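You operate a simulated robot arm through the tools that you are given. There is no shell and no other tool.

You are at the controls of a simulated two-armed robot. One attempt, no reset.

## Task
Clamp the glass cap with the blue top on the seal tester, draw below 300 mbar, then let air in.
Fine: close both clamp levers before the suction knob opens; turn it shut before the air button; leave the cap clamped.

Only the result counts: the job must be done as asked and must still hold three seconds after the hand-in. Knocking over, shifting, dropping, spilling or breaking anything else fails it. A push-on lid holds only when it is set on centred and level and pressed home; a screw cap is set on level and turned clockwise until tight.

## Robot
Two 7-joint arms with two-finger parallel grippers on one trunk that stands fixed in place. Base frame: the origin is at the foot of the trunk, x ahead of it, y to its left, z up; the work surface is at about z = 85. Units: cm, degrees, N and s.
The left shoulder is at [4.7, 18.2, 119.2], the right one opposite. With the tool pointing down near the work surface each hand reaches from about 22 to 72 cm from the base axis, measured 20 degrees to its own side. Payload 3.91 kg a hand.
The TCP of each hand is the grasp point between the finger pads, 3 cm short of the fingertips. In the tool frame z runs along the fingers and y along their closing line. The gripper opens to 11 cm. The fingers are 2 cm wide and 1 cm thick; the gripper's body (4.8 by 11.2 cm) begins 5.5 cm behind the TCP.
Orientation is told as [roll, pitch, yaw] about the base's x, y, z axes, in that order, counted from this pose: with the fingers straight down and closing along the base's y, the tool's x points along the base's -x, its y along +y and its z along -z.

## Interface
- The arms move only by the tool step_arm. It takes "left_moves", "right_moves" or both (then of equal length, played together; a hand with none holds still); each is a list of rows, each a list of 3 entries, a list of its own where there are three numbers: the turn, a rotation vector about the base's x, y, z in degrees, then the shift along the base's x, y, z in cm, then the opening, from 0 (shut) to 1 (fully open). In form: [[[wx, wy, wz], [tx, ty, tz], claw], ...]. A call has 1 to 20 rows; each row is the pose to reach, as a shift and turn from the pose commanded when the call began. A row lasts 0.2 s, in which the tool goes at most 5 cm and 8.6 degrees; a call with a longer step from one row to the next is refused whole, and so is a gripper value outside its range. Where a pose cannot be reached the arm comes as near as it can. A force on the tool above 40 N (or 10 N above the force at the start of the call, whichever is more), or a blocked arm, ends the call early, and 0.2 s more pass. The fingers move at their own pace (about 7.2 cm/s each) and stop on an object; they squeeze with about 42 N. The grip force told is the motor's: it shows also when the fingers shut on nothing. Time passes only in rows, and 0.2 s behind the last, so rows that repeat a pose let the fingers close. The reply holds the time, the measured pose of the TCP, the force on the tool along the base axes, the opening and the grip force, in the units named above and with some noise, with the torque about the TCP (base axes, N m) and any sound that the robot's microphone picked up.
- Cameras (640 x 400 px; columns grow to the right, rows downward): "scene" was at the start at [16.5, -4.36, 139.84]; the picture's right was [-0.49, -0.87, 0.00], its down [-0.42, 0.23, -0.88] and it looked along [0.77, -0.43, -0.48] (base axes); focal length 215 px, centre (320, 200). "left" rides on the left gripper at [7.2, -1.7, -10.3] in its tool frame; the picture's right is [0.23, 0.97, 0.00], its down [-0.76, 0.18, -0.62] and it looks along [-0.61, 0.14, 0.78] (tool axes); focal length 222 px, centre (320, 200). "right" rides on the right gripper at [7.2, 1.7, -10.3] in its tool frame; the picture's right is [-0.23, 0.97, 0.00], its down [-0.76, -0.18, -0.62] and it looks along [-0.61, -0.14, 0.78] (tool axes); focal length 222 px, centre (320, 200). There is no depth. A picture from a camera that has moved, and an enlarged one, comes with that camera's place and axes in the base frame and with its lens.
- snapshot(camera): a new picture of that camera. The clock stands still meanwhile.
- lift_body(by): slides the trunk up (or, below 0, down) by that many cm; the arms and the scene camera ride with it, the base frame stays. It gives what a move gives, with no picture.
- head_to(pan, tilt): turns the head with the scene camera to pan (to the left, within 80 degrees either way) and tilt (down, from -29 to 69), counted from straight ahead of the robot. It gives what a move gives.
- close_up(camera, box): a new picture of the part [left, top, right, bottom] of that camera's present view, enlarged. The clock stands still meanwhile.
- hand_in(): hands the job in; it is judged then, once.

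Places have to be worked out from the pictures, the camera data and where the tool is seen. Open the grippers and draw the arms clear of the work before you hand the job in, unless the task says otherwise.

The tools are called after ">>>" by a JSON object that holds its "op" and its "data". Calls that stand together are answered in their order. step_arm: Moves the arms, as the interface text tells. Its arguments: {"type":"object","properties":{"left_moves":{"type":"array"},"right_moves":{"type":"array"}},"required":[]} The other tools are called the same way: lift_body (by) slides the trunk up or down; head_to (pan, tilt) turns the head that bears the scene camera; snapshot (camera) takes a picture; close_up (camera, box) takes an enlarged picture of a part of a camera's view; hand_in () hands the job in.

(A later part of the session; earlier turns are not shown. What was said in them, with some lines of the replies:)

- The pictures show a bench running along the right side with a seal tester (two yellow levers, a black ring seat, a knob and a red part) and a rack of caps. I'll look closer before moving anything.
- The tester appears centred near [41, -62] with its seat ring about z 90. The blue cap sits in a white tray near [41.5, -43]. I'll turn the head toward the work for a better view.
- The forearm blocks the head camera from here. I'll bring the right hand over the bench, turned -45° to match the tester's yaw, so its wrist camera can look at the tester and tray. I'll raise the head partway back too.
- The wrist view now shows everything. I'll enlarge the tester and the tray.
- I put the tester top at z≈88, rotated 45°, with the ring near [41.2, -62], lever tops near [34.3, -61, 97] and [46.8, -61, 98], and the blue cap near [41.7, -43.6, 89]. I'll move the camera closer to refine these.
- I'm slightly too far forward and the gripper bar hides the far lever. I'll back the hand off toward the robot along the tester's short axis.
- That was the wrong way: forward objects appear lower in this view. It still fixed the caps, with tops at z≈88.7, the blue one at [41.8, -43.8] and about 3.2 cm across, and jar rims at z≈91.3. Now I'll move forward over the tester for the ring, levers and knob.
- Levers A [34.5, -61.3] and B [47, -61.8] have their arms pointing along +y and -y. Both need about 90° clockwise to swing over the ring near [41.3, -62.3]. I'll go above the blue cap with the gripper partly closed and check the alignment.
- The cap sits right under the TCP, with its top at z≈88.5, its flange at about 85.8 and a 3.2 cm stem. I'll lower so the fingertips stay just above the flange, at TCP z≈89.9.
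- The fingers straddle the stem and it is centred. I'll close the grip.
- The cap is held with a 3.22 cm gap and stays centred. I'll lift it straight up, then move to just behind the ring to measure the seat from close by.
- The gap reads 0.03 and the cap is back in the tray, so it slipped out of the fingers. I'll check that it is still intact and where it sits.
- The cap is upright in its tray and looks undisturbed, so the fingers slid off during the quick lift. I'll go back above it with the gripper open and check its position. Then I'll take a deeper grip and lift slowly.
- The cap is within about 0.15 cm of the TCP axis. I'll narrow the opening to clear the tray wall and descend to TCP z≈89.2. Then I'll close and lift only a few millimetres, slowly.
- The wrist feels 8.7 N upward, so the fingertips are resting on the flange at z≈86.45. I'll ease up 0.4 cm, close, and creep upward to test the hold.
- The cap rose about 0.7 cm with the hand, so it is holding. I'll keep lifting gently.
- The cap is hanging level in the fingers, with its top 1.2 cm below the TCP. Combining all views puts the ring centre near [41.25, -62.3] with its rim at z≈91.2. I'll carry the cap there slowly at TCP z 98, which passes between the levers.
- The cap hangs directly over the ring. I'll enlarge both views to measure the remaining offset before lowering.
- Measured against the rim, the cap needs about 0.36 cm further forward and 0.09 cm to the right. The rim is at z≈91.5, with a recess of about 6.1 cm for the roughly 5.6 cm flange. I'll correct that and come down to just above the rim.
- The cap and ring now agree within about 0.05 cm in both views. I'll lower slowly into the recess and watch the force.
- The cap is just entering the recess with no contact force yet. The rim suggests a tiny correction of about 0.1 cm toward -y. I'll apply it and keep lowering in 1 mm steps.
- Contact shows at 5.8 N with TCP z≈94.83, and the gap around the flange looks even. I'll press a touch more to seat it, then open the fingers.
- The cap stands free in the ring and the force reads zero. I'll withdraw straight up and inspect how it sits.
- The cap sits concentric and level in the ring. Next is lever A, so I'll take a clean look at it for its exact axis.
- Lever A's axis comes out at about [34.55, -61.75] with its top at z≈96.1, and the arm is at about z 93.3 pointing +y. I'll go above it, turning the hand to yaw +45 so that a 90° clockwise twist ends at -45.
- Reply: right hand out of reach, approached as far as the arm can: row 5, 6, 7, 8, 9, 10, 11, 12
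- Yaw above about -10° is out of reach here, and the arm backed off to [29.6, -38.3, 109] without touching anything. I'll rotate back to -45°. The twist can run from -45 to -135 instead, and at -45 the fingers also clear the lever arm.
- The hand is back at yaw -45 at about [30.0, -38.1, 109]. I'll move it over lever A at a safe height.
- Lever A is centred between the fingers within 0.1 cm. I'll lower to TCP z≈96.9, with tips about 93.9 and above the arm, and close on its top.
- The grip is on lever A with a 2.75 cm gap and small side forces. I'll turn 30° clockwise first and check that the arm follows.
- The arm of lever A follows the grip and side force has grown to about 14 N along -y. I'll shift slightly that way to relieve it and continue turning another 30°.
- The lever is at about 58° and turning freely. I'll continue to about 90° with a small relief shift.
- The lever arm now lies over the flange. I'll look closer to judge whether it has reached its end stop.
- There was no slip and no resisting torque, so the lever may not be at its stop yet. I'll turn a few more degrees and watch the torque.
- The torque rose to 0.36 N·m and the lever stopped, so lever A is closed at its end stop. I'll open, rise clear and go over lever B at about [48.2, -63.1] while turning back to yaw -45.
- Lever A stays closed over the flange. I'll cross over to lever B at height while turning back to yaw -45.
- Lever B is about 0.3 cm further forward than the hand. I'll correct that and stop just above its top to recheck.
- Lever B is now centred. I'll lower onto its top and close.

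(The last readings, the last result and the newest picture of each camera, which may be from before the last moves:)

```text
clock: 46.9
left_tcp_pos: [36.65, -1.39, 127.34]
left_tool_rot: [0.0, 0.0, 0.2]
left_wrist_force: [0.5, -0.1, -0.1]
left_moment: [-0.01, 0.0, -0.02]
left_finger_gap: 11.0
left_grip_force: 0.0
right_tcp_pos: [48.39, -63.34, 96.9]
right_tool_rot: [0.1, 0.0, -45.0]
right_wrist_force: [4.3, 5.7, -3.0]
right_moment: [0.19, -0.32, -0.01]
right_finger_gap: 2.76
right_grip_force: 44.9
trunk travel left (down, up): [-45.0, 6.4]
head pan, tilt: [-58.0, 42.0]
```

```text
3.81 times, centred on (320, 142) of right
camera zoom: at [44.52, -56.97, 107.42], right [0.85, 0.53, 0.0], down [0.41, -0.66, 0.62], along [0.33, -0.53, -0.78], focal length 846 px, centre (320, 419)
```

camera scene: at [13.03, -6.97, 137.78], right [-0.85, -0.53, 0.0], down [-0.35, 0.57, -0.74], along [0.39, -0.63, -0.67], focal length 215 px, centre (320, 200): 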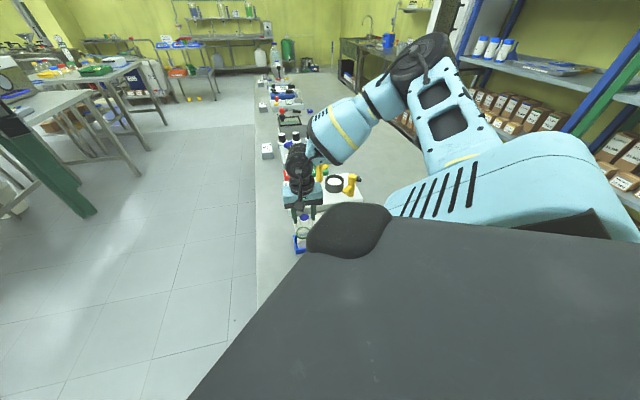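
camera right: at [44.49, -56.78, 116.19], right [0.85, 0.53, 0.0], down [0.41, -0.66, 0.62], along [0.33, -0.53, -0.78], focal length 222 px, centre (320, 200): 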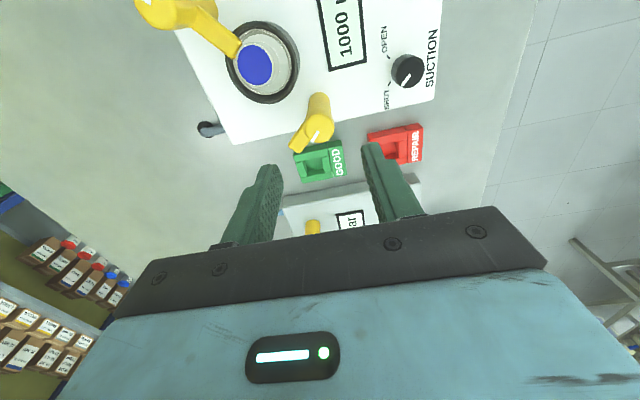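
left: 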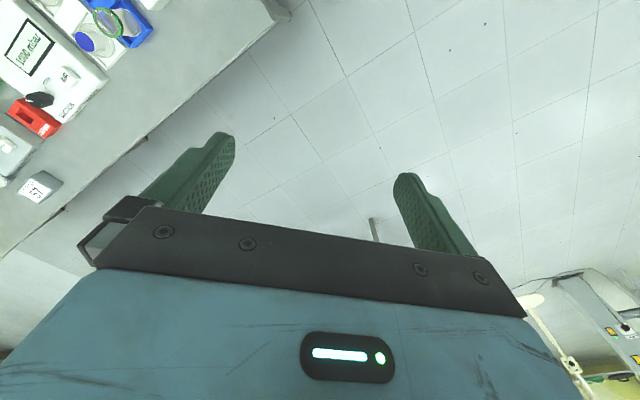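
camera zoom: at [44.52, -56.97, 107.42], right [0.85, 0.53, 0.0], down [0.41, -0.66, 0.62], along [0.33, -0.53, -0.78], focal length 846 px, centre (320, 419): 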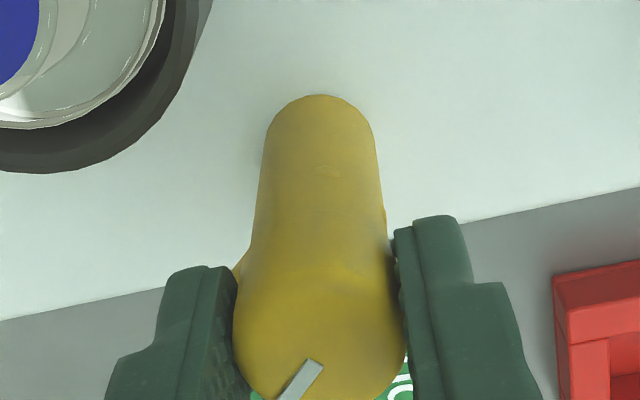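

Lever B is gripped, with about 7 N of side force toward [+x, +y]. I'll relieve that by shifting slightly and turn 30° clockwise.

>>> {"op": "step_arm", "data": {"right_moves": [[[0, 0, -3], [0.05, 0.06, 0], 0], [[0, 0, -10], [0.05, 0.06, 0], 0], [[0, 0, -17], [0.05, 0.06, 0], 0], [[0, 0, -24], [0.05, 0.06, 0], 0], [[0, 0, -30], [0.05, 0.06, 0], 0]]}}

>>> {"op": "close_up", "data": {"camera": "scene", "box": [290, 130, 370, 200]}}

```text
clock: 48.1
left_tcp_pos: [36.64, -1.37, 127.45]
left_tool_rot: [-0.1, 0.0, 0.0]
left_wrist_force: [-0.1, 0.4, -0.1]
left_moment: [0.04, -0.02, 0.0]
left_finger_gap: 11.02
left_grip_force: 0.0
right_tcp_pos: [48.32, -63.34, 97.01]
right_tool_rot: [-0.1, 0.0, -75.1]
right_wrist_force: [3.4, 7.2, -1.6]
right_moment: [0.13, -0.05, -0.01]
right_finger_gap: 2.74
right_grip_force: 45.3
trunk travel left (down, up): [-45.0, 6.4]
head pan, tilt: [-58.0, 42.0]
```

```text
5.71 times, centred on (330, 165) of scene
camera zoom: at [13.06, -6.91, 137.78], right [-0.85, -0.53, 0.0], down [-0.36, 0.57, -0.74], along [0.39, -0.63, -0.67], focal length 1228 px, centre (263, 400)
```

zoom: 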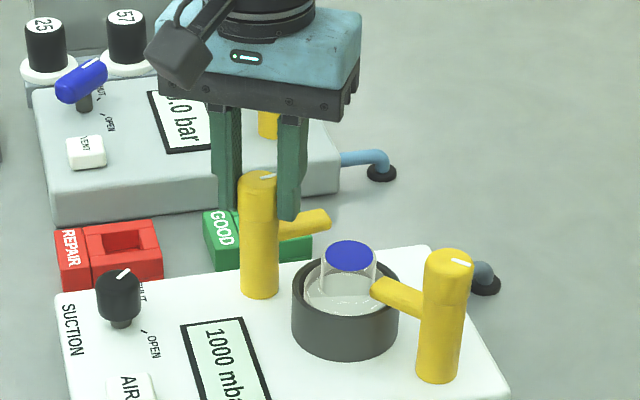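

Lever B's arm has turned 30° and is following. I'll continue another 32° with a small relief shift.

>>> {"op": "step_arm", "data": {"right_moves": [[[0, 0, -7], [0.03, 0.06, 0], 0], [[0, 0, -14], [0.04, 0.07, 0], 0], [[0, 0, -21], [0.04, 0.07, 0], 0], [[0, 0, -28], [0.05, 0.07, 0], 0], [[0, 0, -32], [0.05, 0.07, 0], 0]]}}

>>> {"op": "close_up", "data": {"camera": "scene", "box": [290, 130, 370, 200]}}

```text
clock: 49.3
left_tcp_pos: [36.51, -1.4, 127.49]
left_tool_rot: [0.0, 0.0, 0.1]
left_wrist_force: [0.1, -0.5, -0.1]
left_moment: [0.03, -0.04, 0.0]
left_finger_gap: 11.0
left_grip_force: 0.1
right_tcp_pos: [48.3, -63.3, 97.06]
right_tool_rot: [0.0, -0.1, -107.0]
right_wrist_force: [-4.2, -2.6, 3.2]
right_moment: [0.1, 0.06, 0.0]
right_finger_gap: 2.74
right_grip_force: 44.7
trunk travel left (down, up): [-45.0, 6.4]
head pan, tilt: [-58.0, 42.0]
```

```text
5.71 times, centred on (330, 165) of scene
camera zoom: at [12.94, -6.99, 137.79], right [-0.85, -0.53, 0.0], down [-0.35, 0.57, -0.74], along [0.39, -0.63, -0.67], focal length 1228 px, centre (263, 400)
```

zoom: 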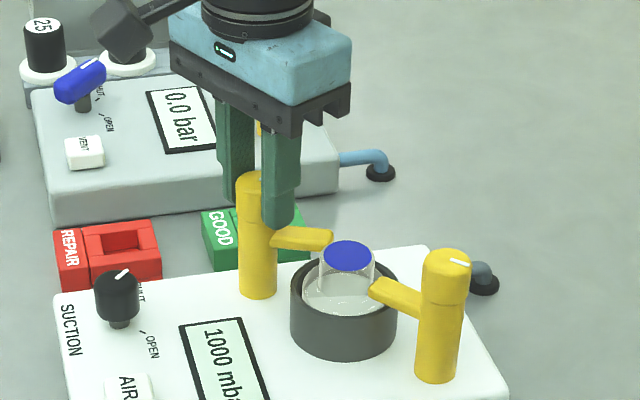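

Forces are low and the arm of lever B is about 62° around. I'll continue the remaining turn toward the stop.

>>> {"op": "step_arm", "data": {"right_moves": [[[0, 0, -7], [-0.02, -0.02, 0], 0], [[0, 0, -14], [-0.03, -0.03, 0], 0], [[0, 0, -21], [-0.04, -0.03, 0], 0], [[0, 0, -26], [-0.04, -0.03, 0], 0], [[0, 0, -29], [-0.04, -0.03, 0], 0]]}}

>>> {"op": "close_up", "data": {"camera": "scene", "box": [290, 130, 370, 200]}}

```text
clock: 50.5
left_tcp_pos: [36.58, -1.45, 127.46]
left_tool_rot: [0.1, 0.1, 0.0]
left_wrist_force: [0.4, 0.4, 0.3]
left_moment: [0.01, 0.03, 0.03]
left_finger_gap: 11.01
left_grip_force: 0.0
right_tcp_pos: [48.37, -63.24, 96.97]
right_tool_rot: [0.0, 0.0, -136.0]
right_wrist_force: [-2.4, 1.6, -0.8]
right_moment: [-0.08, 0.13, 0.58]
right_finger_gap: 2.75
right_grip_force: 45.2
trunk travel left (down, up): [-45.0, 6.4]
head pan, tilt: [-58.0, 42.0]
```

```text
5.71 times, centred on (330, 165) of scene
camera zoom: at [12.97, -6.97, 137.79], right [-0.85, -0.53, 0.0], down [-0.35, 0.57, -0.74], along [0.39, -0.63, -0.67], focal length 1228 px, centre (263, 400)
```

zoom: 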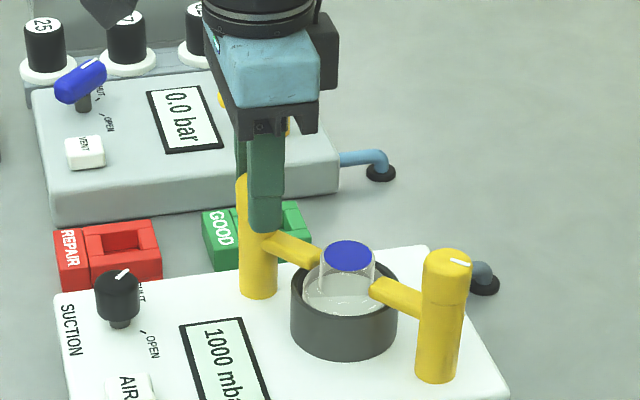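

The torque is 0.58 N·m, so lever B is hard against its stop over the flange. I'll ease off, open and rise clear, then inspect.

>>> {"op": "step_arm", "data": {"right_moves": [[[0, 0, 2.5], [0, 0, 0], 0], [[0, 0, 2.5], [0, 0, 0], 0.5], [[0, 0, 2.5], [0, 0, 0], 0.5], [[0, 0, 2.5], [0, 0, 1.5], 0.5], [[0, 0, 2.5], [0, 0, 5], 0.5], [[0, 0, 2.5], [0, 0, 9], 0.5]]}}

>>> {"op": "snapshot", "data": {"camera": "right"}}

>>> {"op": "close_up", "data": {"camera": "scene", "box": [280, 140, 380, 220]}}

```text
clock: 51.9
left_tcp_pos: [36.48, -1.57, 127.45]
left_tool_rot: [0.0, 0.0, 0.1]
left_wrist_force: [-0.4, -0.3, -0.4]
left_moment: [0.01, 0.02, 0.0]
left_finger_gap: 10.98
left_grip_force: 0.0
right_tcp_pos: [48.51, -63.35, 106.33]
right_tool_rot: [0.1, -0.1, -133.4]
right_wrist_force: [-0.3, -0.4, 0.3]
right_moment: [0.0, 0.0, 0.01]
right_finger_gap: 5.5
right_grip_force: 0.2
trunk travel left (down, up): [-45.0, 6.4]
head pan, tilt: [-58.0, 42.0]
```

```text
taken
camera right: at [54.79, -59.28, 116.67], right [0.55, -0.83, 0.0], down [-0.65, -0.43, 0.62], along [-0.52, -0.34, -0.78], focal length 222 px, centre (320, 200)
```

right: 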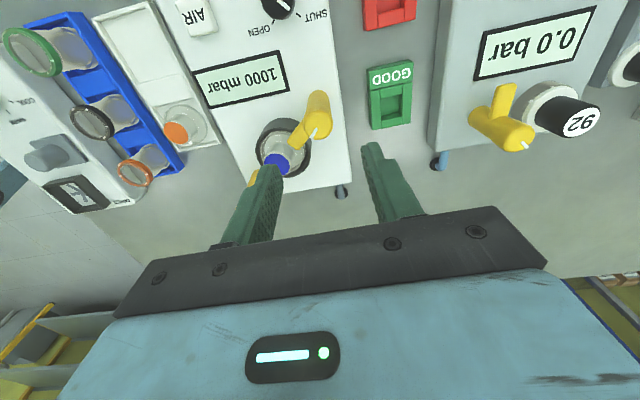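

```text
5.00 times, centred on (330, 180) of scene
camera zoom: at [12.97, -6.92, 137.8], right [-0.85, -0.53, 0.0], down [-0.35, 0.57, -0.74], along [0.39, -0.63, -0.67], focal length 1074 px, centre (270, 300)
```

zoom: 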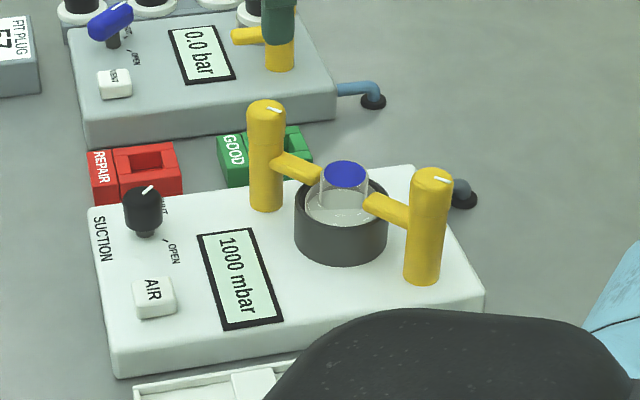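

Both levers are closed over the cap. Next is the suction knob, near [53.8, -55.3] with its top at about z 91. I'll bring the hand above it at yaw -45.

>>> {"op": "step_arm", "data": {"right_moves": [[[0, 0, 8], [0.5, 0.7, 0], 0.5], [[0, 0, 16], [1.0, 1.4, 0], 0.5], [[0, 0, 24], [1.5, 2.2, 0], 0.5], [[0, 0, 32], [2.0, 2.9, 0], 0.5], [[0, 0, 40], [2.5, 3.7, 0], 0.5], [[0, 0, 48], [3.0, 4.4, 0], 0.5], [[0, 0, 56], [3.5, 5.2, 0], 0.5], [[0, 0, 64], [4.0, 6.0, 0], 0.5], [[0, 0, 72], [4.5, 6.8, 0], 0.5], [[0, 0, 80], [4.9, 7.5, 0], 0.5], [[0, 0, 88.5], [5.2, 8.05, -2.3], 0.5]]}}

>>> {"op": "snapshot", "data": {"camera": "right"}}

>>> {"op": "close_up", "data": {"camera": "right", "box": [250, 60, 390, 165]}}

>>> {"op": "close_up", "data": {"camera": "scene", "box": [280, 160, 330, 210]}}

```text
clock: 54.3
left_tcp_pos: [36.6, -1.45, 127.39]
left_tool_rot: [0.1, 0.0, 0.1]
left_wrist_force: [0.4, 0.7, 0.0]
left_moment: [0.03, 0.02, -0.03]
left_finger_gap: 10.99
left_grip_force: 0.1
right_tcp_pos: [53.63, -55.39, 103.61]
right_tool_rot: [0.0, 0.0, -44.8]
right_wrist_force: [0.3, -0.4, -0.4]
right_moment: [0.01, 0.0, 0.03]
right_finger_gap: 5.5
right_grip_force: 0.1
trunk travel left (down, up): [-45.0, 6.4]
head pan, tilt: [-58.0, 42.0]
```

```text
taken
camera right: at [49.7, -48.98, 114.02], right [0.85, 0.53, 0.0], down [0.42, -0.66, 0.62], along [0.33, -0.53, -0.78], focal length 222 px, centre (320, 200)
```

right: 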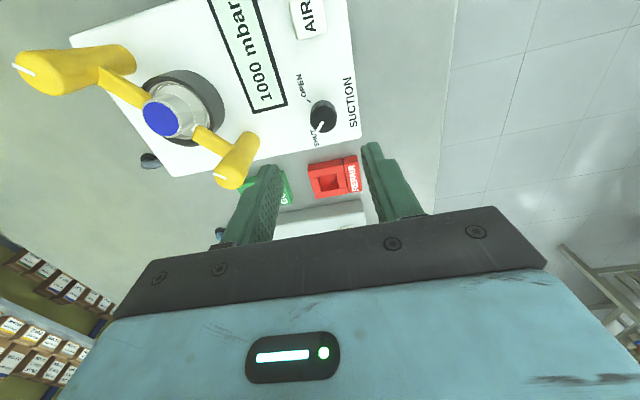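

```text
3.81 times, centred on (320, 112) of right
camera zoom: at [49.7, -48.98, 114.02], right [0.85, 0.53, 0.0], down [0.42, -0.66, 0.62], along [0.33, -0.53, -0.78], focal length 846 px, centre (320, 533)
```

zoom: 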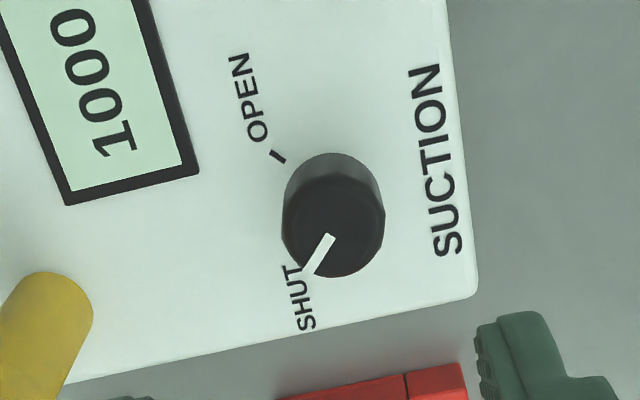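

```text
8.00 times, centred on (305, 185) of scene
camera zoom: at [13.07, -7.02, 137.77], right [-0.85, -0.53, 0.0], down [-0.36, 0.57, -0.74], along [0.39, -0.63, -0.67], focal length 1719 px, centre (440, 320)
```

zoom: 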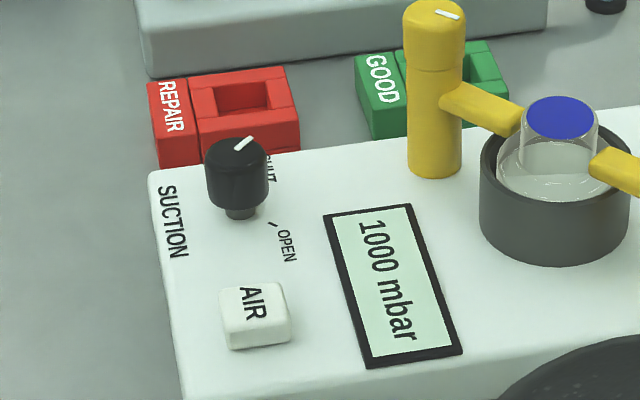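

The knob is at about [54.1, -55.45] with its top at z≈91.3. SHUT points along -y and OPEN along -x, so it needs 90° clockwise. I'll lower around it with tips at z≈89.2.

>>> {"op": "step_arm", "data": {"right_moves": [[[0, 0, 0], [0.55, -0.18, -3], 0.5], [[0, 0, 0], [0.55, -0.18, -6], 0.5], [[0, 0, 0], [0.55, -0.18, -8.5], 0.5]]}}

>>> {"op": "close_up", "data": {"camera": "right", "box": [250, 90, 390, 195]}}

```text
clock: 55.1
left_tcp_pos: [36.47, -1.47, 127.43]
left_tool_rot: [0.0, 0.0, 0.0]
left_wrist_force: [-1.4, -0.6, 0.5]
left_moment: [0.01, 0.01, 0.0]
left_finger_gap: 11.01
left_grip_force: 0.1
right_tcp_pos: [53.97, -55.37, 95.16]
right_tool_rot: [0.1, 0.0, -44.9]
right_wrist_force: [-1.0, -0.7, -0.1]
right_moment: [0.0, 0.01, 0.03]
right_finger_gap: 5.51
right_grip_force: 0.0
trunk travel left (down, up): [-45.0, 6.4]
head pan, tilt: [-58.0, 42.0]
```

```text
3.81 times, centred on (320, 142) of right
camera zoom: at [50.19, -49.04, 105.42], right [0.85, 0.53, 0.0], down [0.41, -0.66, 0.62], along [0.33, -0.53, -0.78], focal length 846 px, centre (320, 419)
```

zoom: 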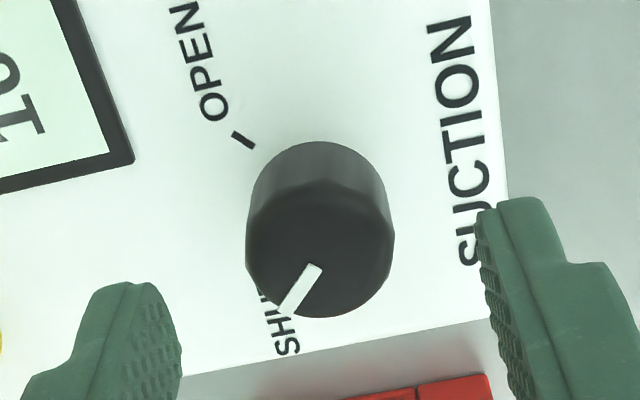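

The knob is centred. I'll lower the last 3 cm and close.

>>> {"op": "step_arm", "data": {"right_moves": [[[0, 0, 0], [0, 0, -1.5], 0.5], [[0, 0, 0], [0, 0, -2.5], 0.5], [[0, 0, 0], [0, 0, -2.9], 0.5], [[0, 0, 0], [0, 0, -2.9], 0.3], [[0, 0, 0], [0, 0, -2.9], 0], [[0, 0, 0], [0, 0, -2.9], 0]]}}

>>> {"op": "close_up", "data": {"camera": "right", "box": [250, 90, 390, 195]}}

>>> {"op": "close_up", "data": {"camera": "scene", "box": [270, 140, 370, 220]}}

```text
clock: 56.5
left_tcp_pos: [36.48, -1.44, 127.47]
left_tool_rot: [0.0, 0.0, 0.0]
left_wrist_force: [-0.2, 0.2, -0.4]
left_moment: [0.03, 0.02, 0.02]
left_finger_gap: 11.0
left_grip_force: 0.1
right_tcp_pos: [54.12, -55.47, 92.29]
right_tool_rot: [0.1, 0.0, -45.0]
right_wrist_force: [0.2, -0.1, 0.6]
right_moment: [-0.04, -0.02, 0.0]
right_finger_gap: 2.73
right_grip_force: 44.8
trunk travel left (down, up): [-45.0, 6.4]
head pan, tilt: [-58.0, 42.0]
```

```text
3.81 times, centred on (320, 142) of right
camera zoom: at [50.25, -49.1, 102.7], right [0.85, 0.53, 0.0], down [0.41, -0.66, 0.62], along [0.33, -0.53, -0.78], focal length 846 px, centre (320, 419)
```

zoom: 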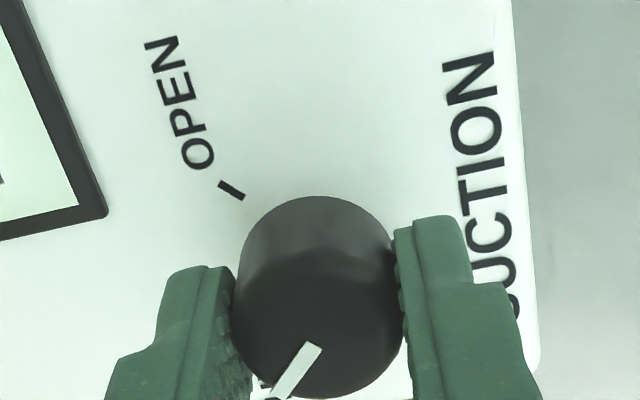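

```text
5.00 times, centred on (320, 180) of scene
camera zoom: at [13.01, -6.99, 137.78], right [-0.85, -0.53, 0.0], down [-0.35, 0.57, -0.74], along [0.39, -0.63, -0.67], focal length 1074 px, centre (320, 300)
```

zoom: 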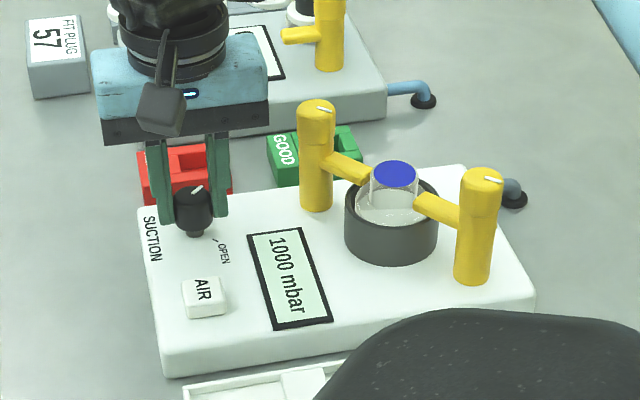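

The knob is firmly held with almost no side force, and both levers are closed. I'll turn it clockwise toward OPEN.

>>> {"op": "step_arm", "data": {"right_moves": [[[0, 0, -7], [0, 0, 0], 0], [[0, 0, -14], [0, 0, 0], 0], [[0, 0, -21], [0, 0, 0], 0], [[0, 0, -28], [0, 0, 0], 0], [[0, 0, -35], [0, 0, 0], 0], [[0, 0, -42], [0, 0, 0], 0], [[0, 0, -49], [0, 0, 0], 0], [[0, 0, -56], [0, 0, 0], 0], [[0, 0, -60], [0, 0, 0], 0]]}}

>>> {"op": "close_up", "data": {"camera": "scene", "box": [270, 140, 370, 220]}}

>>> {"op": "snapshot", "data": {"camera": "right"}}

```text
clock: 58.5
left_tcp_pos: [36.3, -1.45, 127.39]
left_tool_rot: [0.0, -0.1, 0.0]
left_wrist_force: [0.6, 0.9, 0.1]
left_moment: [-0.04, 0.0, 0.0]
left_finger_gap: 11.0
left_grip_force: 0.1
right_tcp_pos: [53.86, -55.42, 92.34]
right_tool_rot: [-0.1, 0.0, -105.1]
right_wrist_force: [-10.7, 2.1, 1.3]
right_moment: [0.14, 0.32, 0.01]
right_finger_gap: 2.73
right_grip_force: 44.8
trunk travel left (down, up): [-45.0, 6.4]
head pan, tilt: [-58.0, 42.0]
```

```text
5.00 times, centred on (320, 180) of scene
camera zoom: at [12.86, -6.92, 137.8], right [-0.85, -0.53, 0.0], down [-0.35, 0.57, -0.74], along [0.39, -0.63, -0.67], focal length 1074 px, centre (320, 300)
```

zoom: 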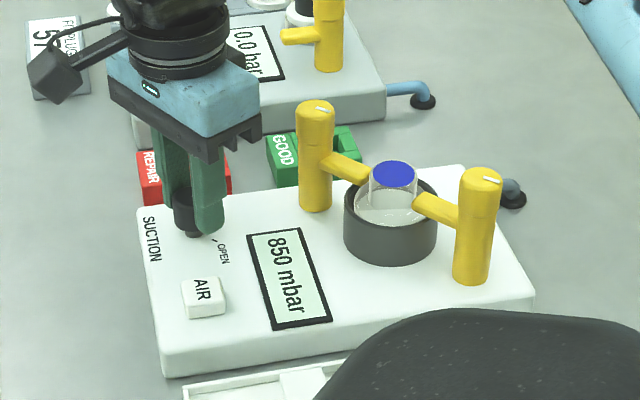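

```text
taken
camera right: at [57.6, -48.9, 102.7], right [0.88, -0.47, 0.0], down [-0.37, -0.69, 0.62], along [-0.3, -0.55, -0.78], focal length 222 px, centre (320, 200)
```

right: 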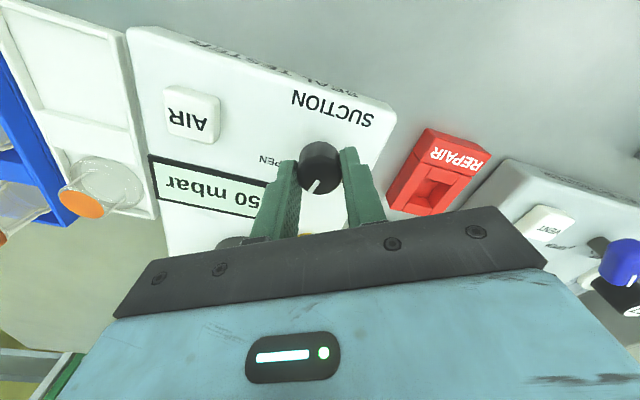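

The display reads 850 mbar and suction has begun. I'll continue to full OPEN with a small relief shift.

>>> {"op": "step_arm", "data": {"right_moves": [[[0, 0, -6], [-0.07, 0.01, 0], 0], [[0, 0, -13], [-0.08, 0.02, 0], 0], [[0, 0, -20], [-0.09, 0.03, 0], 0], [[0, 0, -26], [-0.09, 0.04, 0], 0], [[0, 0, -30], [-0.09, 0.04, 0], 0]]}}

>>> {"op": "close_up", "data": {"camera": "scene", "box": [270, 140, 370, 220]}}

```text
clock: 59.7
left_tcp_pos: [36.5, -1.41, 127.4]
left_tool_rot: [0.1, -0.2, 0.0]
left_wrist_force: [-0.1, 0.0, 0.0]
left_moment: [0.01, 0.01, -0.02]
left_finger_gap: 11.0
left_grip_force: 0.1
right_tcp_pos: [53.87, -55.43, 92.32]
right_tool_rot: [0.0, -0.1, -135.1]
right_wrist_force: [-10.8, -0.5, -0.3]
right_moment: [-0.27, 0.23, 0.07]
right_finger_gap: 2.73
right_grip_force: 44.8
trunk travel left (down, up): [-45.0, 6.4]
head pan, tilt: [-58.0, 42.0]
```

```text
5.00 times, centred on (320, 180) of scene
camera zoom: at [12.87, -6.98, 137.79], right [-0.85, -0.53, 0.0], down [-0.35, 0.57, -0.74], along [0.39, -0.63, -0.67], focal length 1074 px, centre (320, 300)
```

zoom: 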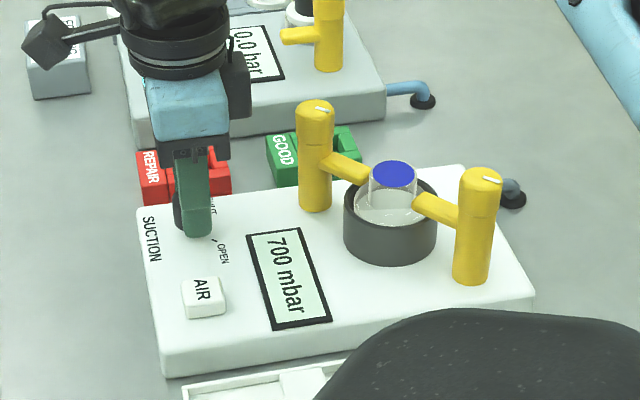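

The display is at 700 mbar and falling about 125 mbar/s. I'll hold the knob open and wait.

>>> {"op": "step_arm", "data": {"right_moves": [[[0, 0, 0], [-0.06, 0, 0], 0], [[0, 0, 0], [-0.06, 0, 0], 0], [[0, 0, 0], [-0.06, 0, 0], 0], [[0, 0, 0], [-0.06, 0, 0], 0], [[0, 0, 0], [-0.06, 0, 0], 0], [[0, 0, 0], [-0.06, 0, 0], 0], [[0, 0, 0], [-0.06, 0, 0], 0], [[0, 0, 0], [-0.06, 0, 0], 0], [[0, 0, 0], [-0.06, 0, 0], 0], [[0, 0, 0], [-0.06, 0, 0], 0], [[0, 0, 0], [-0.06, 0, 0], 0], [[0, 0, 0], [-0.06, 0, 0], 0], [[0, 0, 0], [-0.06, 0, 0], 0], [[0, 0, 0], [-0.06, 0, 0], 0], [[0, 0, 0], [-0.06, 0, 0], 0], [[0, 0, 0], [-0.06, 0, 0], 0], [[0, 0, 0], [-0.06, 0, 0], 0], [[0, 0, 0], [-0.06, 0, 0], 0]]}}

>>> {"op": "close_up", "data": {"camera": "scene", "box": [270, 140, 370, 220]}}

```text
clock: 63.5
left_tcp_pos: [36.51, -1.49, 127.38]
left_tool_rot: [0.0, 0.0, -0.1]
left_wrist_force: [0.1, -0.1, -0.1]
left_moment: [-0.02, 0.0, -0.02]
left_finger_gap: 11.01
left_grip_force: 0.0
right_tcp_pos: [53.94, -55.4, 92.39]
right_tool_rot: [0.0, -0.1, -135.0]
right_wrist_force: [-6.5, 3.5, -1.6]
right_moment: [0.1, 0.13, 0.01]
right_finger_gap: 2.74
right_grip_force: 45.2
trunk travel left (down, up): [-45.0, 6.4]
head pan, tilt: [-58.0, 42.0]
```

```text
5.00 times, centred on (320, 180) of scene
camera zoom: at [12.94, -6.96, 137.79], right [-0.85, -0.53, 0.0], down [-0.35, 0.57, -0.74], along [0.39, -0.63, -0.67], focal length 1074 px, centre (320, 300)
```

zoom: 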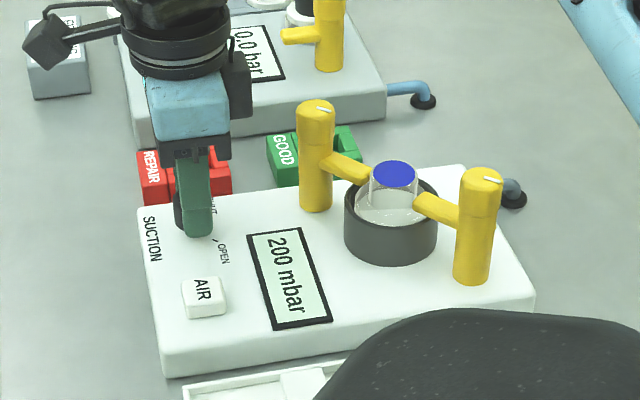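

The display shows 200 mbar, below 300, so I'll turn the knob counter-clockwise back to SHUT.

>>> {"op": "step_arm", "data": {"right_moves": [[[0, 0, 8], [0, 0, 0], 0], [[0, 0, 16], [0.02, 0, 0], 0], [[0, 0, 24], [0.04, 0, 0], 0], [[0, 0, 32], [0.06, -0.01, 0], 0], [[0, 0, 40], [0.08, -0.02, 0], 0], [[0, 0, 48], [0.1, -0.03, 0], 0], [[0, 0, 56], [0.11, -0.04, 0], 0], [[0, 0, 64], [0.12, -0.05, 0], 0], [[0, 0, 72], [0.13, -0.05, 0], 0], [[0, 0, 80], [0.14, -0.05, 0], 0], [[0, 0, 87], [0.15, -0.05, 0], 0], [[0, 0, 91], [0.15, -0.05, 0], 0]]}}

>>> {"op": "close_up", "data": {"camera": "scene", "box": [270, 140, 370, 220]}}

>>> {"op": "close_up", "data": {"camera": "right", "box": [250, 90, 390, 195]}}

```text
clock: 66.1
left_tcp_pos: [36.43, -1.38, 127.36]
left_tool_rot: [0.0, 0.0, 0.0]
left_wrist_force: [0.2, -0.1, -0.4]
left_moment: [-0.02, -0.02, -0.01]
left_finger_gap: 11.01
left_grip_force: 0.0
right_tcp_pos: [53.98, -55.55, 92.25]
right_tool_rot: [-0.1, 0.0, -43.9]
right_wrist_force: [-6.3, 3.5, -3.2]
right_moment: [0.34, 0.49, -0.44]
right_finger_gap: 2.74
right_grip_force: 45.6
trunk travel left (down, up): [-45.0, 6.4]
head pan, tilt: [-58.0, 42.0]
```

```text
5.00 times, centred on (320, 180) of scene
camera zoom: at [12.97, -6.96, 137.79], right [-0.85, -0.53, 0.0], down [-0.35, 0.57, -0.74], along [0.39, -0.63, -0.67], focal length 1074 px, centre (320, 300)
```

zoom: 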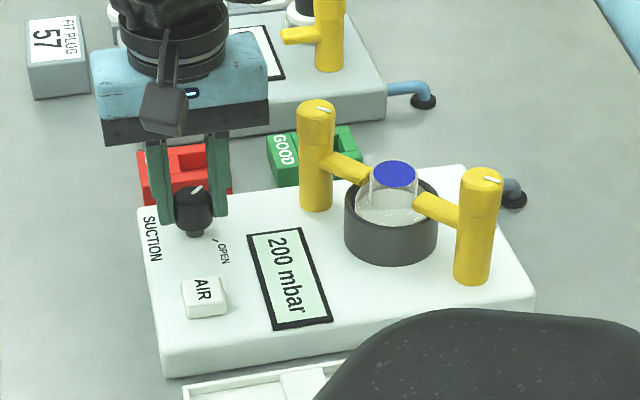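

```text
3.81 times, centred on (320, 142) of right
camera zoom: at [50.14, -49.19, 102.71], right [0.84, 0.54, 0.0], down [0.42, -0.66, 0.62], along [0.34, -0.52, -0.78], focal length 846 px, centre (320, 419)
```

zoom: 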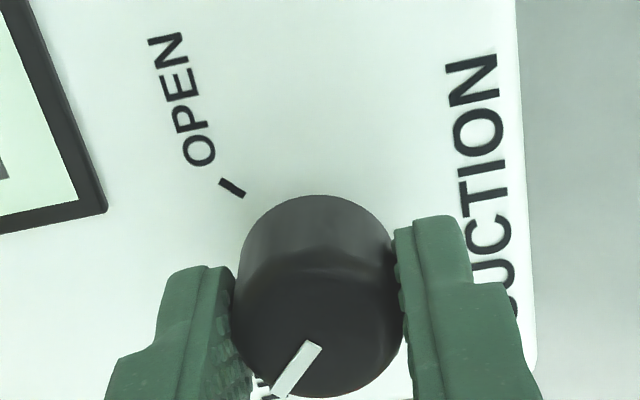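

The knob is against the SHUT stop with -0.44 N·m of torque, and the display holds 200 mbar. I'll release the knob and rise. Then I'll go above the AIR button near [48.75, -49.35] with the fingers closed.

>>> {"op": "step_arm", "data": {"right_moves": [[[0, 0, -1], [-0.03, 0.02, 0], 0], [[0, 0, -1], [-0.03, 0.02, 0], 0.4], [[0, 0, -1], [-0.03, 0.02, 0], 0.45], [[0, 0, -1], [-0.03, 0.02, 1.5], 0.45], [[0, 0, -1], [-0.03, 0.02, 4.5], 0.45], [[0, 0, -1], [-0.03, 0.02, 8], 0.45]]}}

>>> {"op": "close_up", "data": {"camera": "scene", "box": [270, 140, 370, 220]}}

>>> {"op": "snapshot", "data": {"camera": "right"}}

```text
clock: 67.5
left_tcp_pos: [36.58, -1.48, 127.43]
left_tool_rot: [0.0, 0.0, -0.1]
left_wrist_force: [-0.3, 0.0, 0.2]
left_moment: [-0.03, 0.02, 0.01]
left_finger_gap: 10.98
left_grip_force: 0.1
right_tcp_pos: [53.91, -55.29, 100.33]
right_tool_rot: [0.0, 0.0, -45.0]
right_wrist_force: [0.3, -0.4, -0.2]
right_moment: [0.02, 0.02, -0.01]
right_finger_gap: 4.93
right_grip_force: 0.0
trunk travel left (down, up): [-45.0, 6.4]
head pan, tilt: [-58.0, 42.0]
```

```text
5.00 times, centred on (320, 180) of scene
camera zoom: at [12.96, -6.93, 137.8], right [-0.85, -0.53, 0.0], down [-0.35, 0.57, -0.74], along [0.39, -0.63, -0.67], focal length 1074 px, centre (320, 300)
```

zoom: 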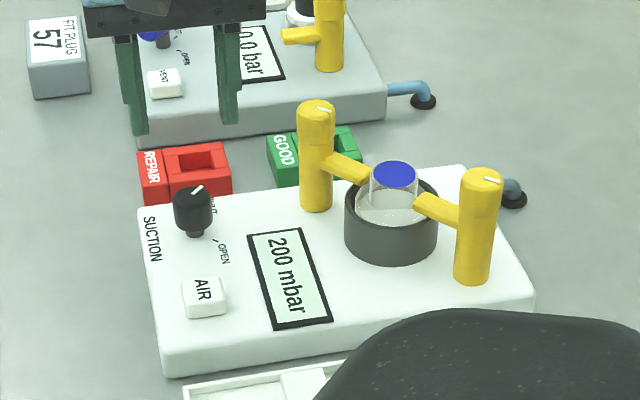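

```text
taken
camera right: at [50.1, -48.99, 110.66], right [0.85, 0.53, 0.0], down [0.41, -0.66, 0.62], along [0.33, -0.53, -0.78], focal length 222 px, centre (320, 200)
```

right: 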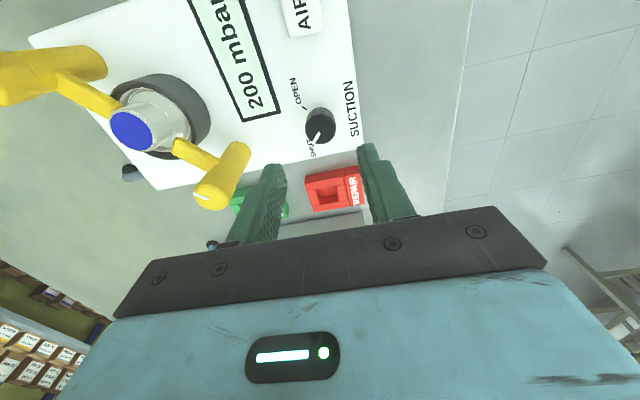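

The knob stayed at SHUT and the pressure still reads 200 mbar. I'll move over the AIR button with the fingers shut and check the aim.

>>> {"op": "step_arm", "data": {"right_moves": [[[0, 0, 0], [-1.3, 1.5, 0], 0.2], [[0, 0, 0], [-2.6, 3.0, 0], 0], [[0, 0, 0], [-3.9, 4.5, 0], 0], [[0, 0, 0], [-5.2, 6.0, 0], 0], [[0, 0, 0], [-5.2, 6.0, -2], 0]]}}

>>> {"op": "snapshot", "data": {"camera": "right"}}

>>> {"op": "close_up", "data": {"camera": "right", "box": [250, 80, 390, 185]}}

>>> {"op": "close_up", "data": {"camera": "scene", "box": [280, 160, 330, 210]}}

```text
clock: 68.7
left_tcp_pos: [36.67, -1.53, 127.39]
left_tool_rot: [0.2, 0.1, 0.1]
left_wrist_force: [0.2, -0.2, 0.4]
left_moment: [0.03, 0.0, 0.03]
left_finger_gap: 11.02
left_grip_force: 0.1
right_tcp_pos: [49.04, -49.41, 98.06]
right_tool_rot: [0.0, 0.0, -45.0]
right_wrist_force: [-0.5, -0.5, 1.0]
right_moment: [0.0, 0.01, 0.0]
right_finger_gap: 0.0
right_grip_force: 37.4
trunk travel left (down, up): [-45.0, 6.4]
head pan, tilt: [-58.0, 42.0]
```

```text
taken
camera right: at [45.06, -43.11, 108.58], right [0.85, 0.53, 0.0], down [0.41, -0.66, 0.62], along [0.33, -0.53, -0.78], focal length 222 px, centre (320, 200)
```

right: 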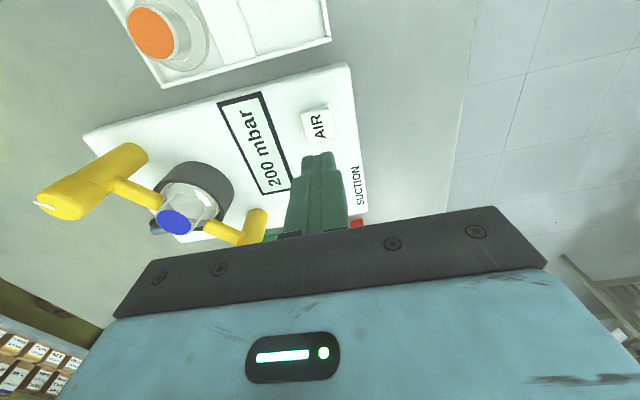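

```text
3.81 times, centred on (320, 132) of right
camera zoom: at [45.06, -43.11, 108.58], right [0.85, 0.53, 0.0], down [0.41, -0.66, 0.62], along [0.33, -0.53, -0.78], focal length 846 px, centre (320, 457)
```

zoom: 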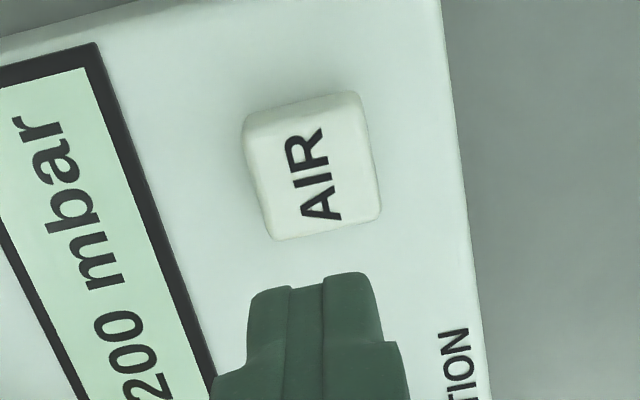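

```text
8.00 times, centred on (305, 185) of scene
camera zoom: at [13.1, -7.04, 137.77], right [-0.85, -0.53, 0.0], down [-0.36, 0.57, -0.74], along [0.39, -0.63, -0.67], focal length 1719 px, centre (440, 320)
```

zoom: 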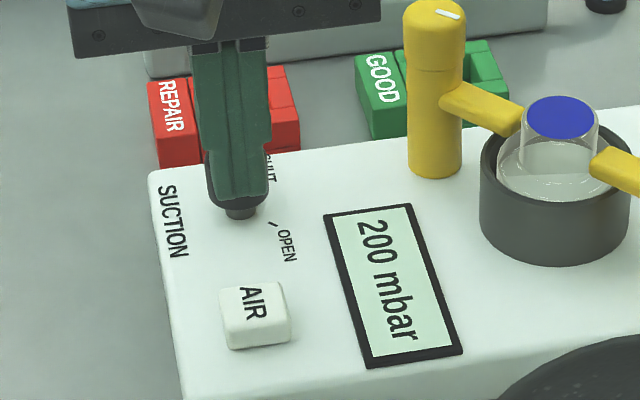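

The button is about 0.27 cm nearer than the fingertips. I'll correct that and come down to just above it.

>>> {"op": "step_arm", "data": {"right_moves": [[[0, 0, 0], [-0.14, 0.23, -1.5], 0], [[0, 0, 0], [-0.14, 0.23, -3.5], 0], [[0, 0, 0], [-0.14, 0.23, -4.9], 0]]}}

>>> {"op": "close_up", "data": {"camera": "right", "box": [250, 90, 390, 195]}}

>>> {"op": "close_up", "data": {"camera": "scene", "box": [280, 160, 330, 210]}}

```text
clock: 69.5
left_tcp_pos: [36.65, -1.43, 127.32]
left_tool_rot: [0.0, 0.0, -0.1]
left_wrist_force: [-0.1, 0.1, -0.6]
left_moment: [0.01, 0.01, 0.01]
left_finger_gap: 10.97
left_grip_force: 0.0
right_tcp_pos: [48.79, -49.26, 93.44]
right_tool_rot: [0.0, -0.1, -45.0]
right_wrist_force: [-0.3, 0.4, 0.3]
right_moment: [0.01, 0.04, -0.02]
right_finger_gap: 0.01
right_grip_force: 37.8
trunk travel left (down, up): [-45.0, 6.4]
head pan, tilt: [-58.0, 42.0]
```

```text
3.81 times, centred on (320, 142) of right
camera zoom: at [44.88, -42.84, 103.84], right [0.85, 0.53, 0.0], down [0.41, -0.66, 0.62], along [0.33, -0.53, -0.78], focal length 846 px, centre (320, 419)
```

zoom: 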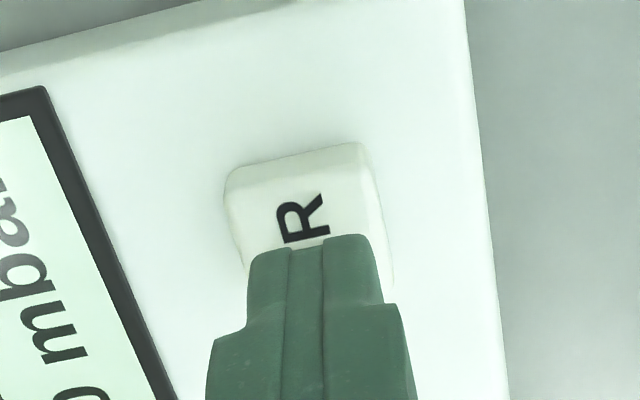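

```text
8.00 times, centred on (305, 185) of scene
camera zoom: at [13.01, -6.98, 137.78], right [-0.85, -0.53, 0.0], down [-0.35, 0.57, -0.74], along [0.39, -0.63, -0.67], focal length 1719 px, centre (440, 320)
```

zoom: 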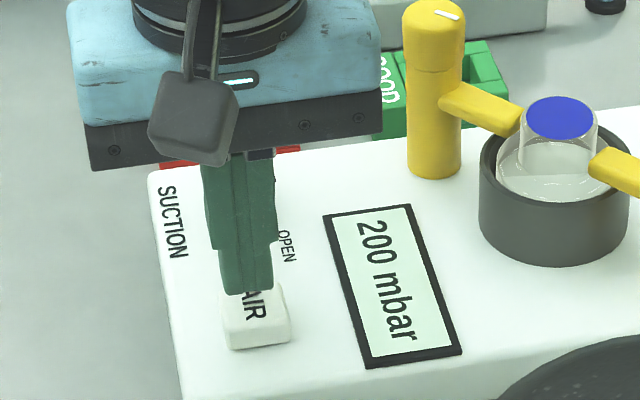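

The fingertips are right over the button. I'll lower in small steps and watch the force.

>>> {"op": "step_arm", "data": {"right_moves": [[[0, 0, 0], [0, 0, -0.4], 0], [[0, 0, 0], [0, 0, -0.7], 0], [[0, 0, 0], [0, 0, -0.9], 0], [[0, 0, 0], [0, 0, -1.1], 0]]}}

>>> {"op": "close_up", "data": {"camera": "scene", "box": [280, 160, 330, 210]}}

```text
clock: 70.5
left_tcp_pos: [36.58, -1.37, 127.62]
left_tool_rot: [0.0, 0.0, 0.0]
left_wrist_force: [0.2, 0.3, 0.0]
left_moment: [0.0, -0.05, 0.03]
left_finger_gap: 11.0
left_grip_force: 0.0
right_tcp_pos: [48.72, -49.12, 92.36]
right_tool_rot: [0.1, -0.1, -45.0]
right_wrist_force: [0.4, 0.4, 0.6]
right_moment: [0.01, 0.0, 0.01]
right_finger_gap: 0.0
right_grip_force: 37.3
trunk travel left (down, up): [-45.0, 6.4]
head pan, tilt: [-58.0, 42.0]
```

```text
8.00 times, centred on (305, 185) of scene
camera zoom: at [12.99, -6.97, 137.79], right [-0.85, -0.53, 0.0], down [-0.35, 0.57, -0.74], along [0.39, -0.63, -0.67], focal length 1719 px, centre (440, 320)
```

zoom: 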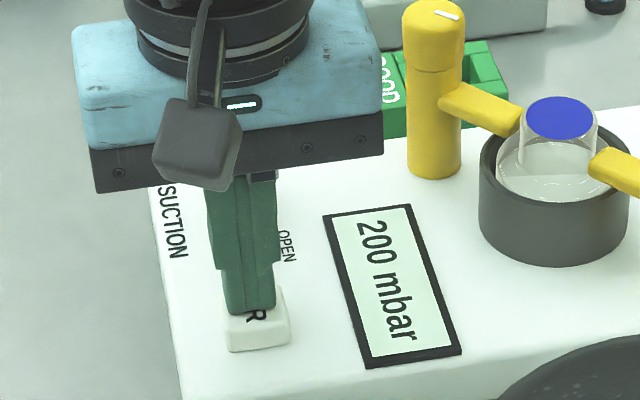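

There is still no contact at TCP z≈92.3. I'll continue down in 1 mm steps.

>>> {"op": "step_arm", "data": {"right_moves": [[[0, 0, 0], [0, 0, -0.1], 0], [[0, 0, 0], [0, 0, -0.2], 0], [[0, 0, 0], [0, 0, -0.3], 0], [[0, 0, 0], [0, 0, -0.4], 0]]}}

>>> {"op": "close_up", "data": {"camera": "scene", "box": [280, 160, 330, 210]}}

```text
clock: 71.5
left_tcp_pos: [36.55, -1.41, 127.41]
left_tool_rot: [0.0, -0.1, 0.0]
left_wrist_force: [0.4, 0.1, 0.7]
left_moment: [0.02, 0.02, 0.0]
left_finger_gap: 10.98
left_grip_force: 0.0
right_tcp_pos: [48.77, -49.12, 91.93]
right_tool_rot: [0.0, -0.1, -45.0]
right_wrist_force: [-2.3, -0.4, 2.5]
right_moment: [0.04, 0.05, 0.02]
right_finger_gap: 0.02
right_grip_force: 37.6
trunk travel left (down, up): [-45.0, 6.4]
head pan, tilt: [-58.0, 42.0]
heard: click
```

```text
8.00 times, centred on (305, 185) of scene
camera zoom: at [12.97, -6.95, 137.79], right [-0.85, -0.53, 0.0], down [-0.35, 0.57, -0.74], along [0.39, -0.63, -0.67], focal length 1719 px, centre (440, 320)
```

zoom: 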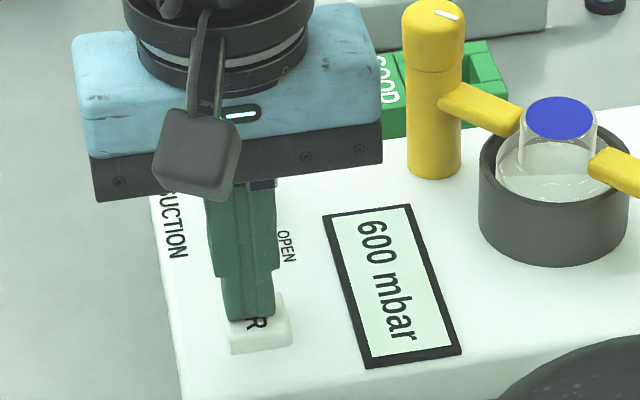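

A click sounded and the pressure is rising, now 600 mbar. I'll hold the button down until it is back to ambient.

>>> {"op": "step_arm", "data": {"right_moves": [[[0, 0, 0], [0, 0, 0], 0], [[0, 0, 0], [0, 0, 0], 0], [[0, 0, 0], [0, 0, 0], 0], [[0, 0, 0], [0, 0, 0], 0], [[0, 0, 0], [0, 0, 0], 0], [[0, 0, 0], [0, 0, 0], 0], [[0, 0, 0], [0, 0, 0], 0], [[0, 0, 0], [0, 0, 0], 0]]}}

>>> {"op": "close_up", "data": {"camera": "scene", "box": [280, 160, 330, 210]}}

```text
clock: 73.3
left_tcp_pos: [36.48, -1.37, 127.44]
left_tool_rot: [0.0, 0.0, 0.0]
left_wrist_force: [0.0, 0.4, 0.6]
left_moment: [0.01, -0.03, 0.01]
left_finger_gap: 10.98
left_grip_force: 0.0
right_tcp_pos: [48.84, -49.17, 91.98]
right_tool_rot: [0.0, -0.1, -45.0]
right_wrist_force: [-0.3, 1.1, 2.6]
right_moment: [0.05, 0.01, 0.04]
right_finger_gap: 0.0
right_grip_force: 37.9
trunk travel left (down, up): [-45.0, 6.4]
head pan, tilt: [-58.0, 42.0]
```

```text
8.00 times, centred on (305, 185) of scene
camera zoom: at [12.99, -6.95, 137.79], right [-0.85, -0.53, 0.0], down [-0.35, 0.57, -0.74], along [0.39, -0.63, -0.67], focal length 1719 px, centre (440, 320)
```

zoom: 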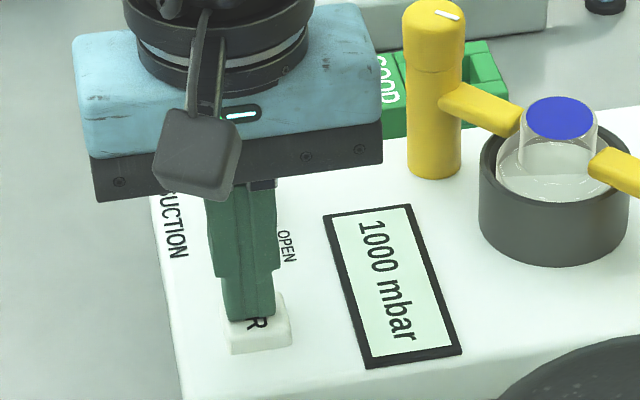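

The display reads 1000 mbar again. I'll rise straight off the button and withdraw, opening the gripper once clear.

>>> {"op": "step_arm", "data": {"right_moves": [[[0, 0, 0], [0, 0, 1], 0], [[0, 0, 0], [0, 0, 4], 0], [[0, 0, 0], [0, 0, 8.5], 0], [[0, 0, 0], [0, 0, 13], 0], [[0, 0, 0], [0, 0, 17.5], 0.3], [[0, 0, 0], [-2.5, 1, 21], 0.6], [[0, 0, 0], [-6, 2, 24], 1], [[0, 0, 0], [-9.5, 3, 27], 1], [[0, 0, 0], [-13, 4, 30], 1], [[0, 0, 0], [-16.5, 5, 32], 1]]}}

>>> {"op": "snapshot", "data": {"camera": "right"}}

>>> {"op": "close_up", "data": {"camera": "scene", "box": [270, 140, 370, 220]}}

```text
clock: 75.5
left_tcp_pos: [36.54, -1.45, 127.5]
left_tool_rot: [0.0, -0.1, 0.0]
left_wrist_force: [-0.2, 0.1, 0.7]
left_moment: [0.01, -0.01, 0.0]
left_finger_gap: 11.0
left_grip_force: 0.1
right_tcp_pos: [31.98, -44.36, 124.07]
right_tool_rot: [0.0, 0.0, -45.0]
right_wrist_force: [-0.5, -0.6, 0.9]
right_moment: [0.03, 0.0, 0.0]
right_finger_gap: 11.0
right_grip_force: 0.1
trunk travel left (down, up): [-45.0, 6.4]
head pan, tilt: [-58.0, 42.0]
```

```text
taken
camera right: at [28.19, -38.05, 134.46], right [0.85, 0.53, 0.0], down [0.41, -0.66, 0.62], along [0.33, -0.53, -0.78], focal length 222 px, centre (320, 200)
```

right: 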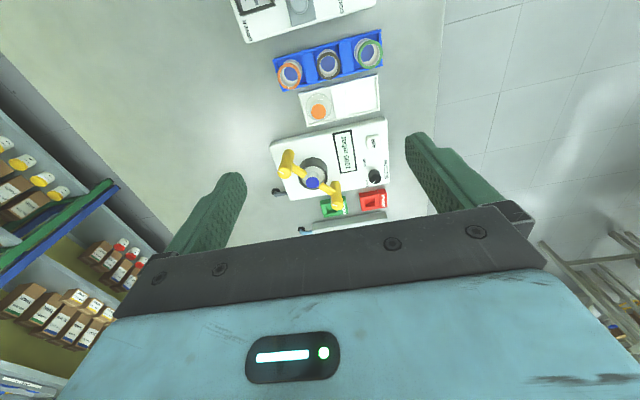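

```text
5.00 times, centred on (320, 180) of scene
camera zoom: at [12.93, -6.98, 137.8], right [-0.85, -0.53, 0.0], down [-0.35, 0.57, -0.74], along [0.39, -0.63, -0.67], focal length 1074 px, centre (320, 300)
```

zoom: 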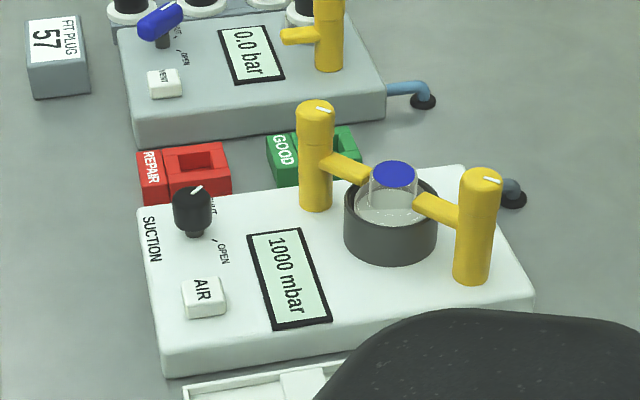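

The cap is clamped under both levers, the knob is at SHUT, the display reads 1000 mbar and nothing else appears to have moved. Both grippers are open and clear, so I'll hand in.

>>> {"op": "hand_in", "data": {}}

```text
The job is handed in.
```

The blue-topped glass cap is clamped in the seal tester, was drawn down to 200 mbar, and is back at 1000 mbar. I've handed the job in; no verdict came back.

- **Order:** both clamp levers were closed to their stops before the suction knob opened. The knob was back at its shut stop before I pressed the air button.
- **At hand-in:** the cap was still clamped under both levers, and both grippers were open and clear of the work.
- **Slip on the first lift:** the cap slid out of the fingers the first time I picked it up. It stayed upright in its tray and looked undamaged, and the second, slower lift held.
- **Reach:** one hand turn near the first lever was out of reach. The arm swung back about 25 cm at height and touched nothing I could see.

Nothing else on the bench looked moved in the last pictures.
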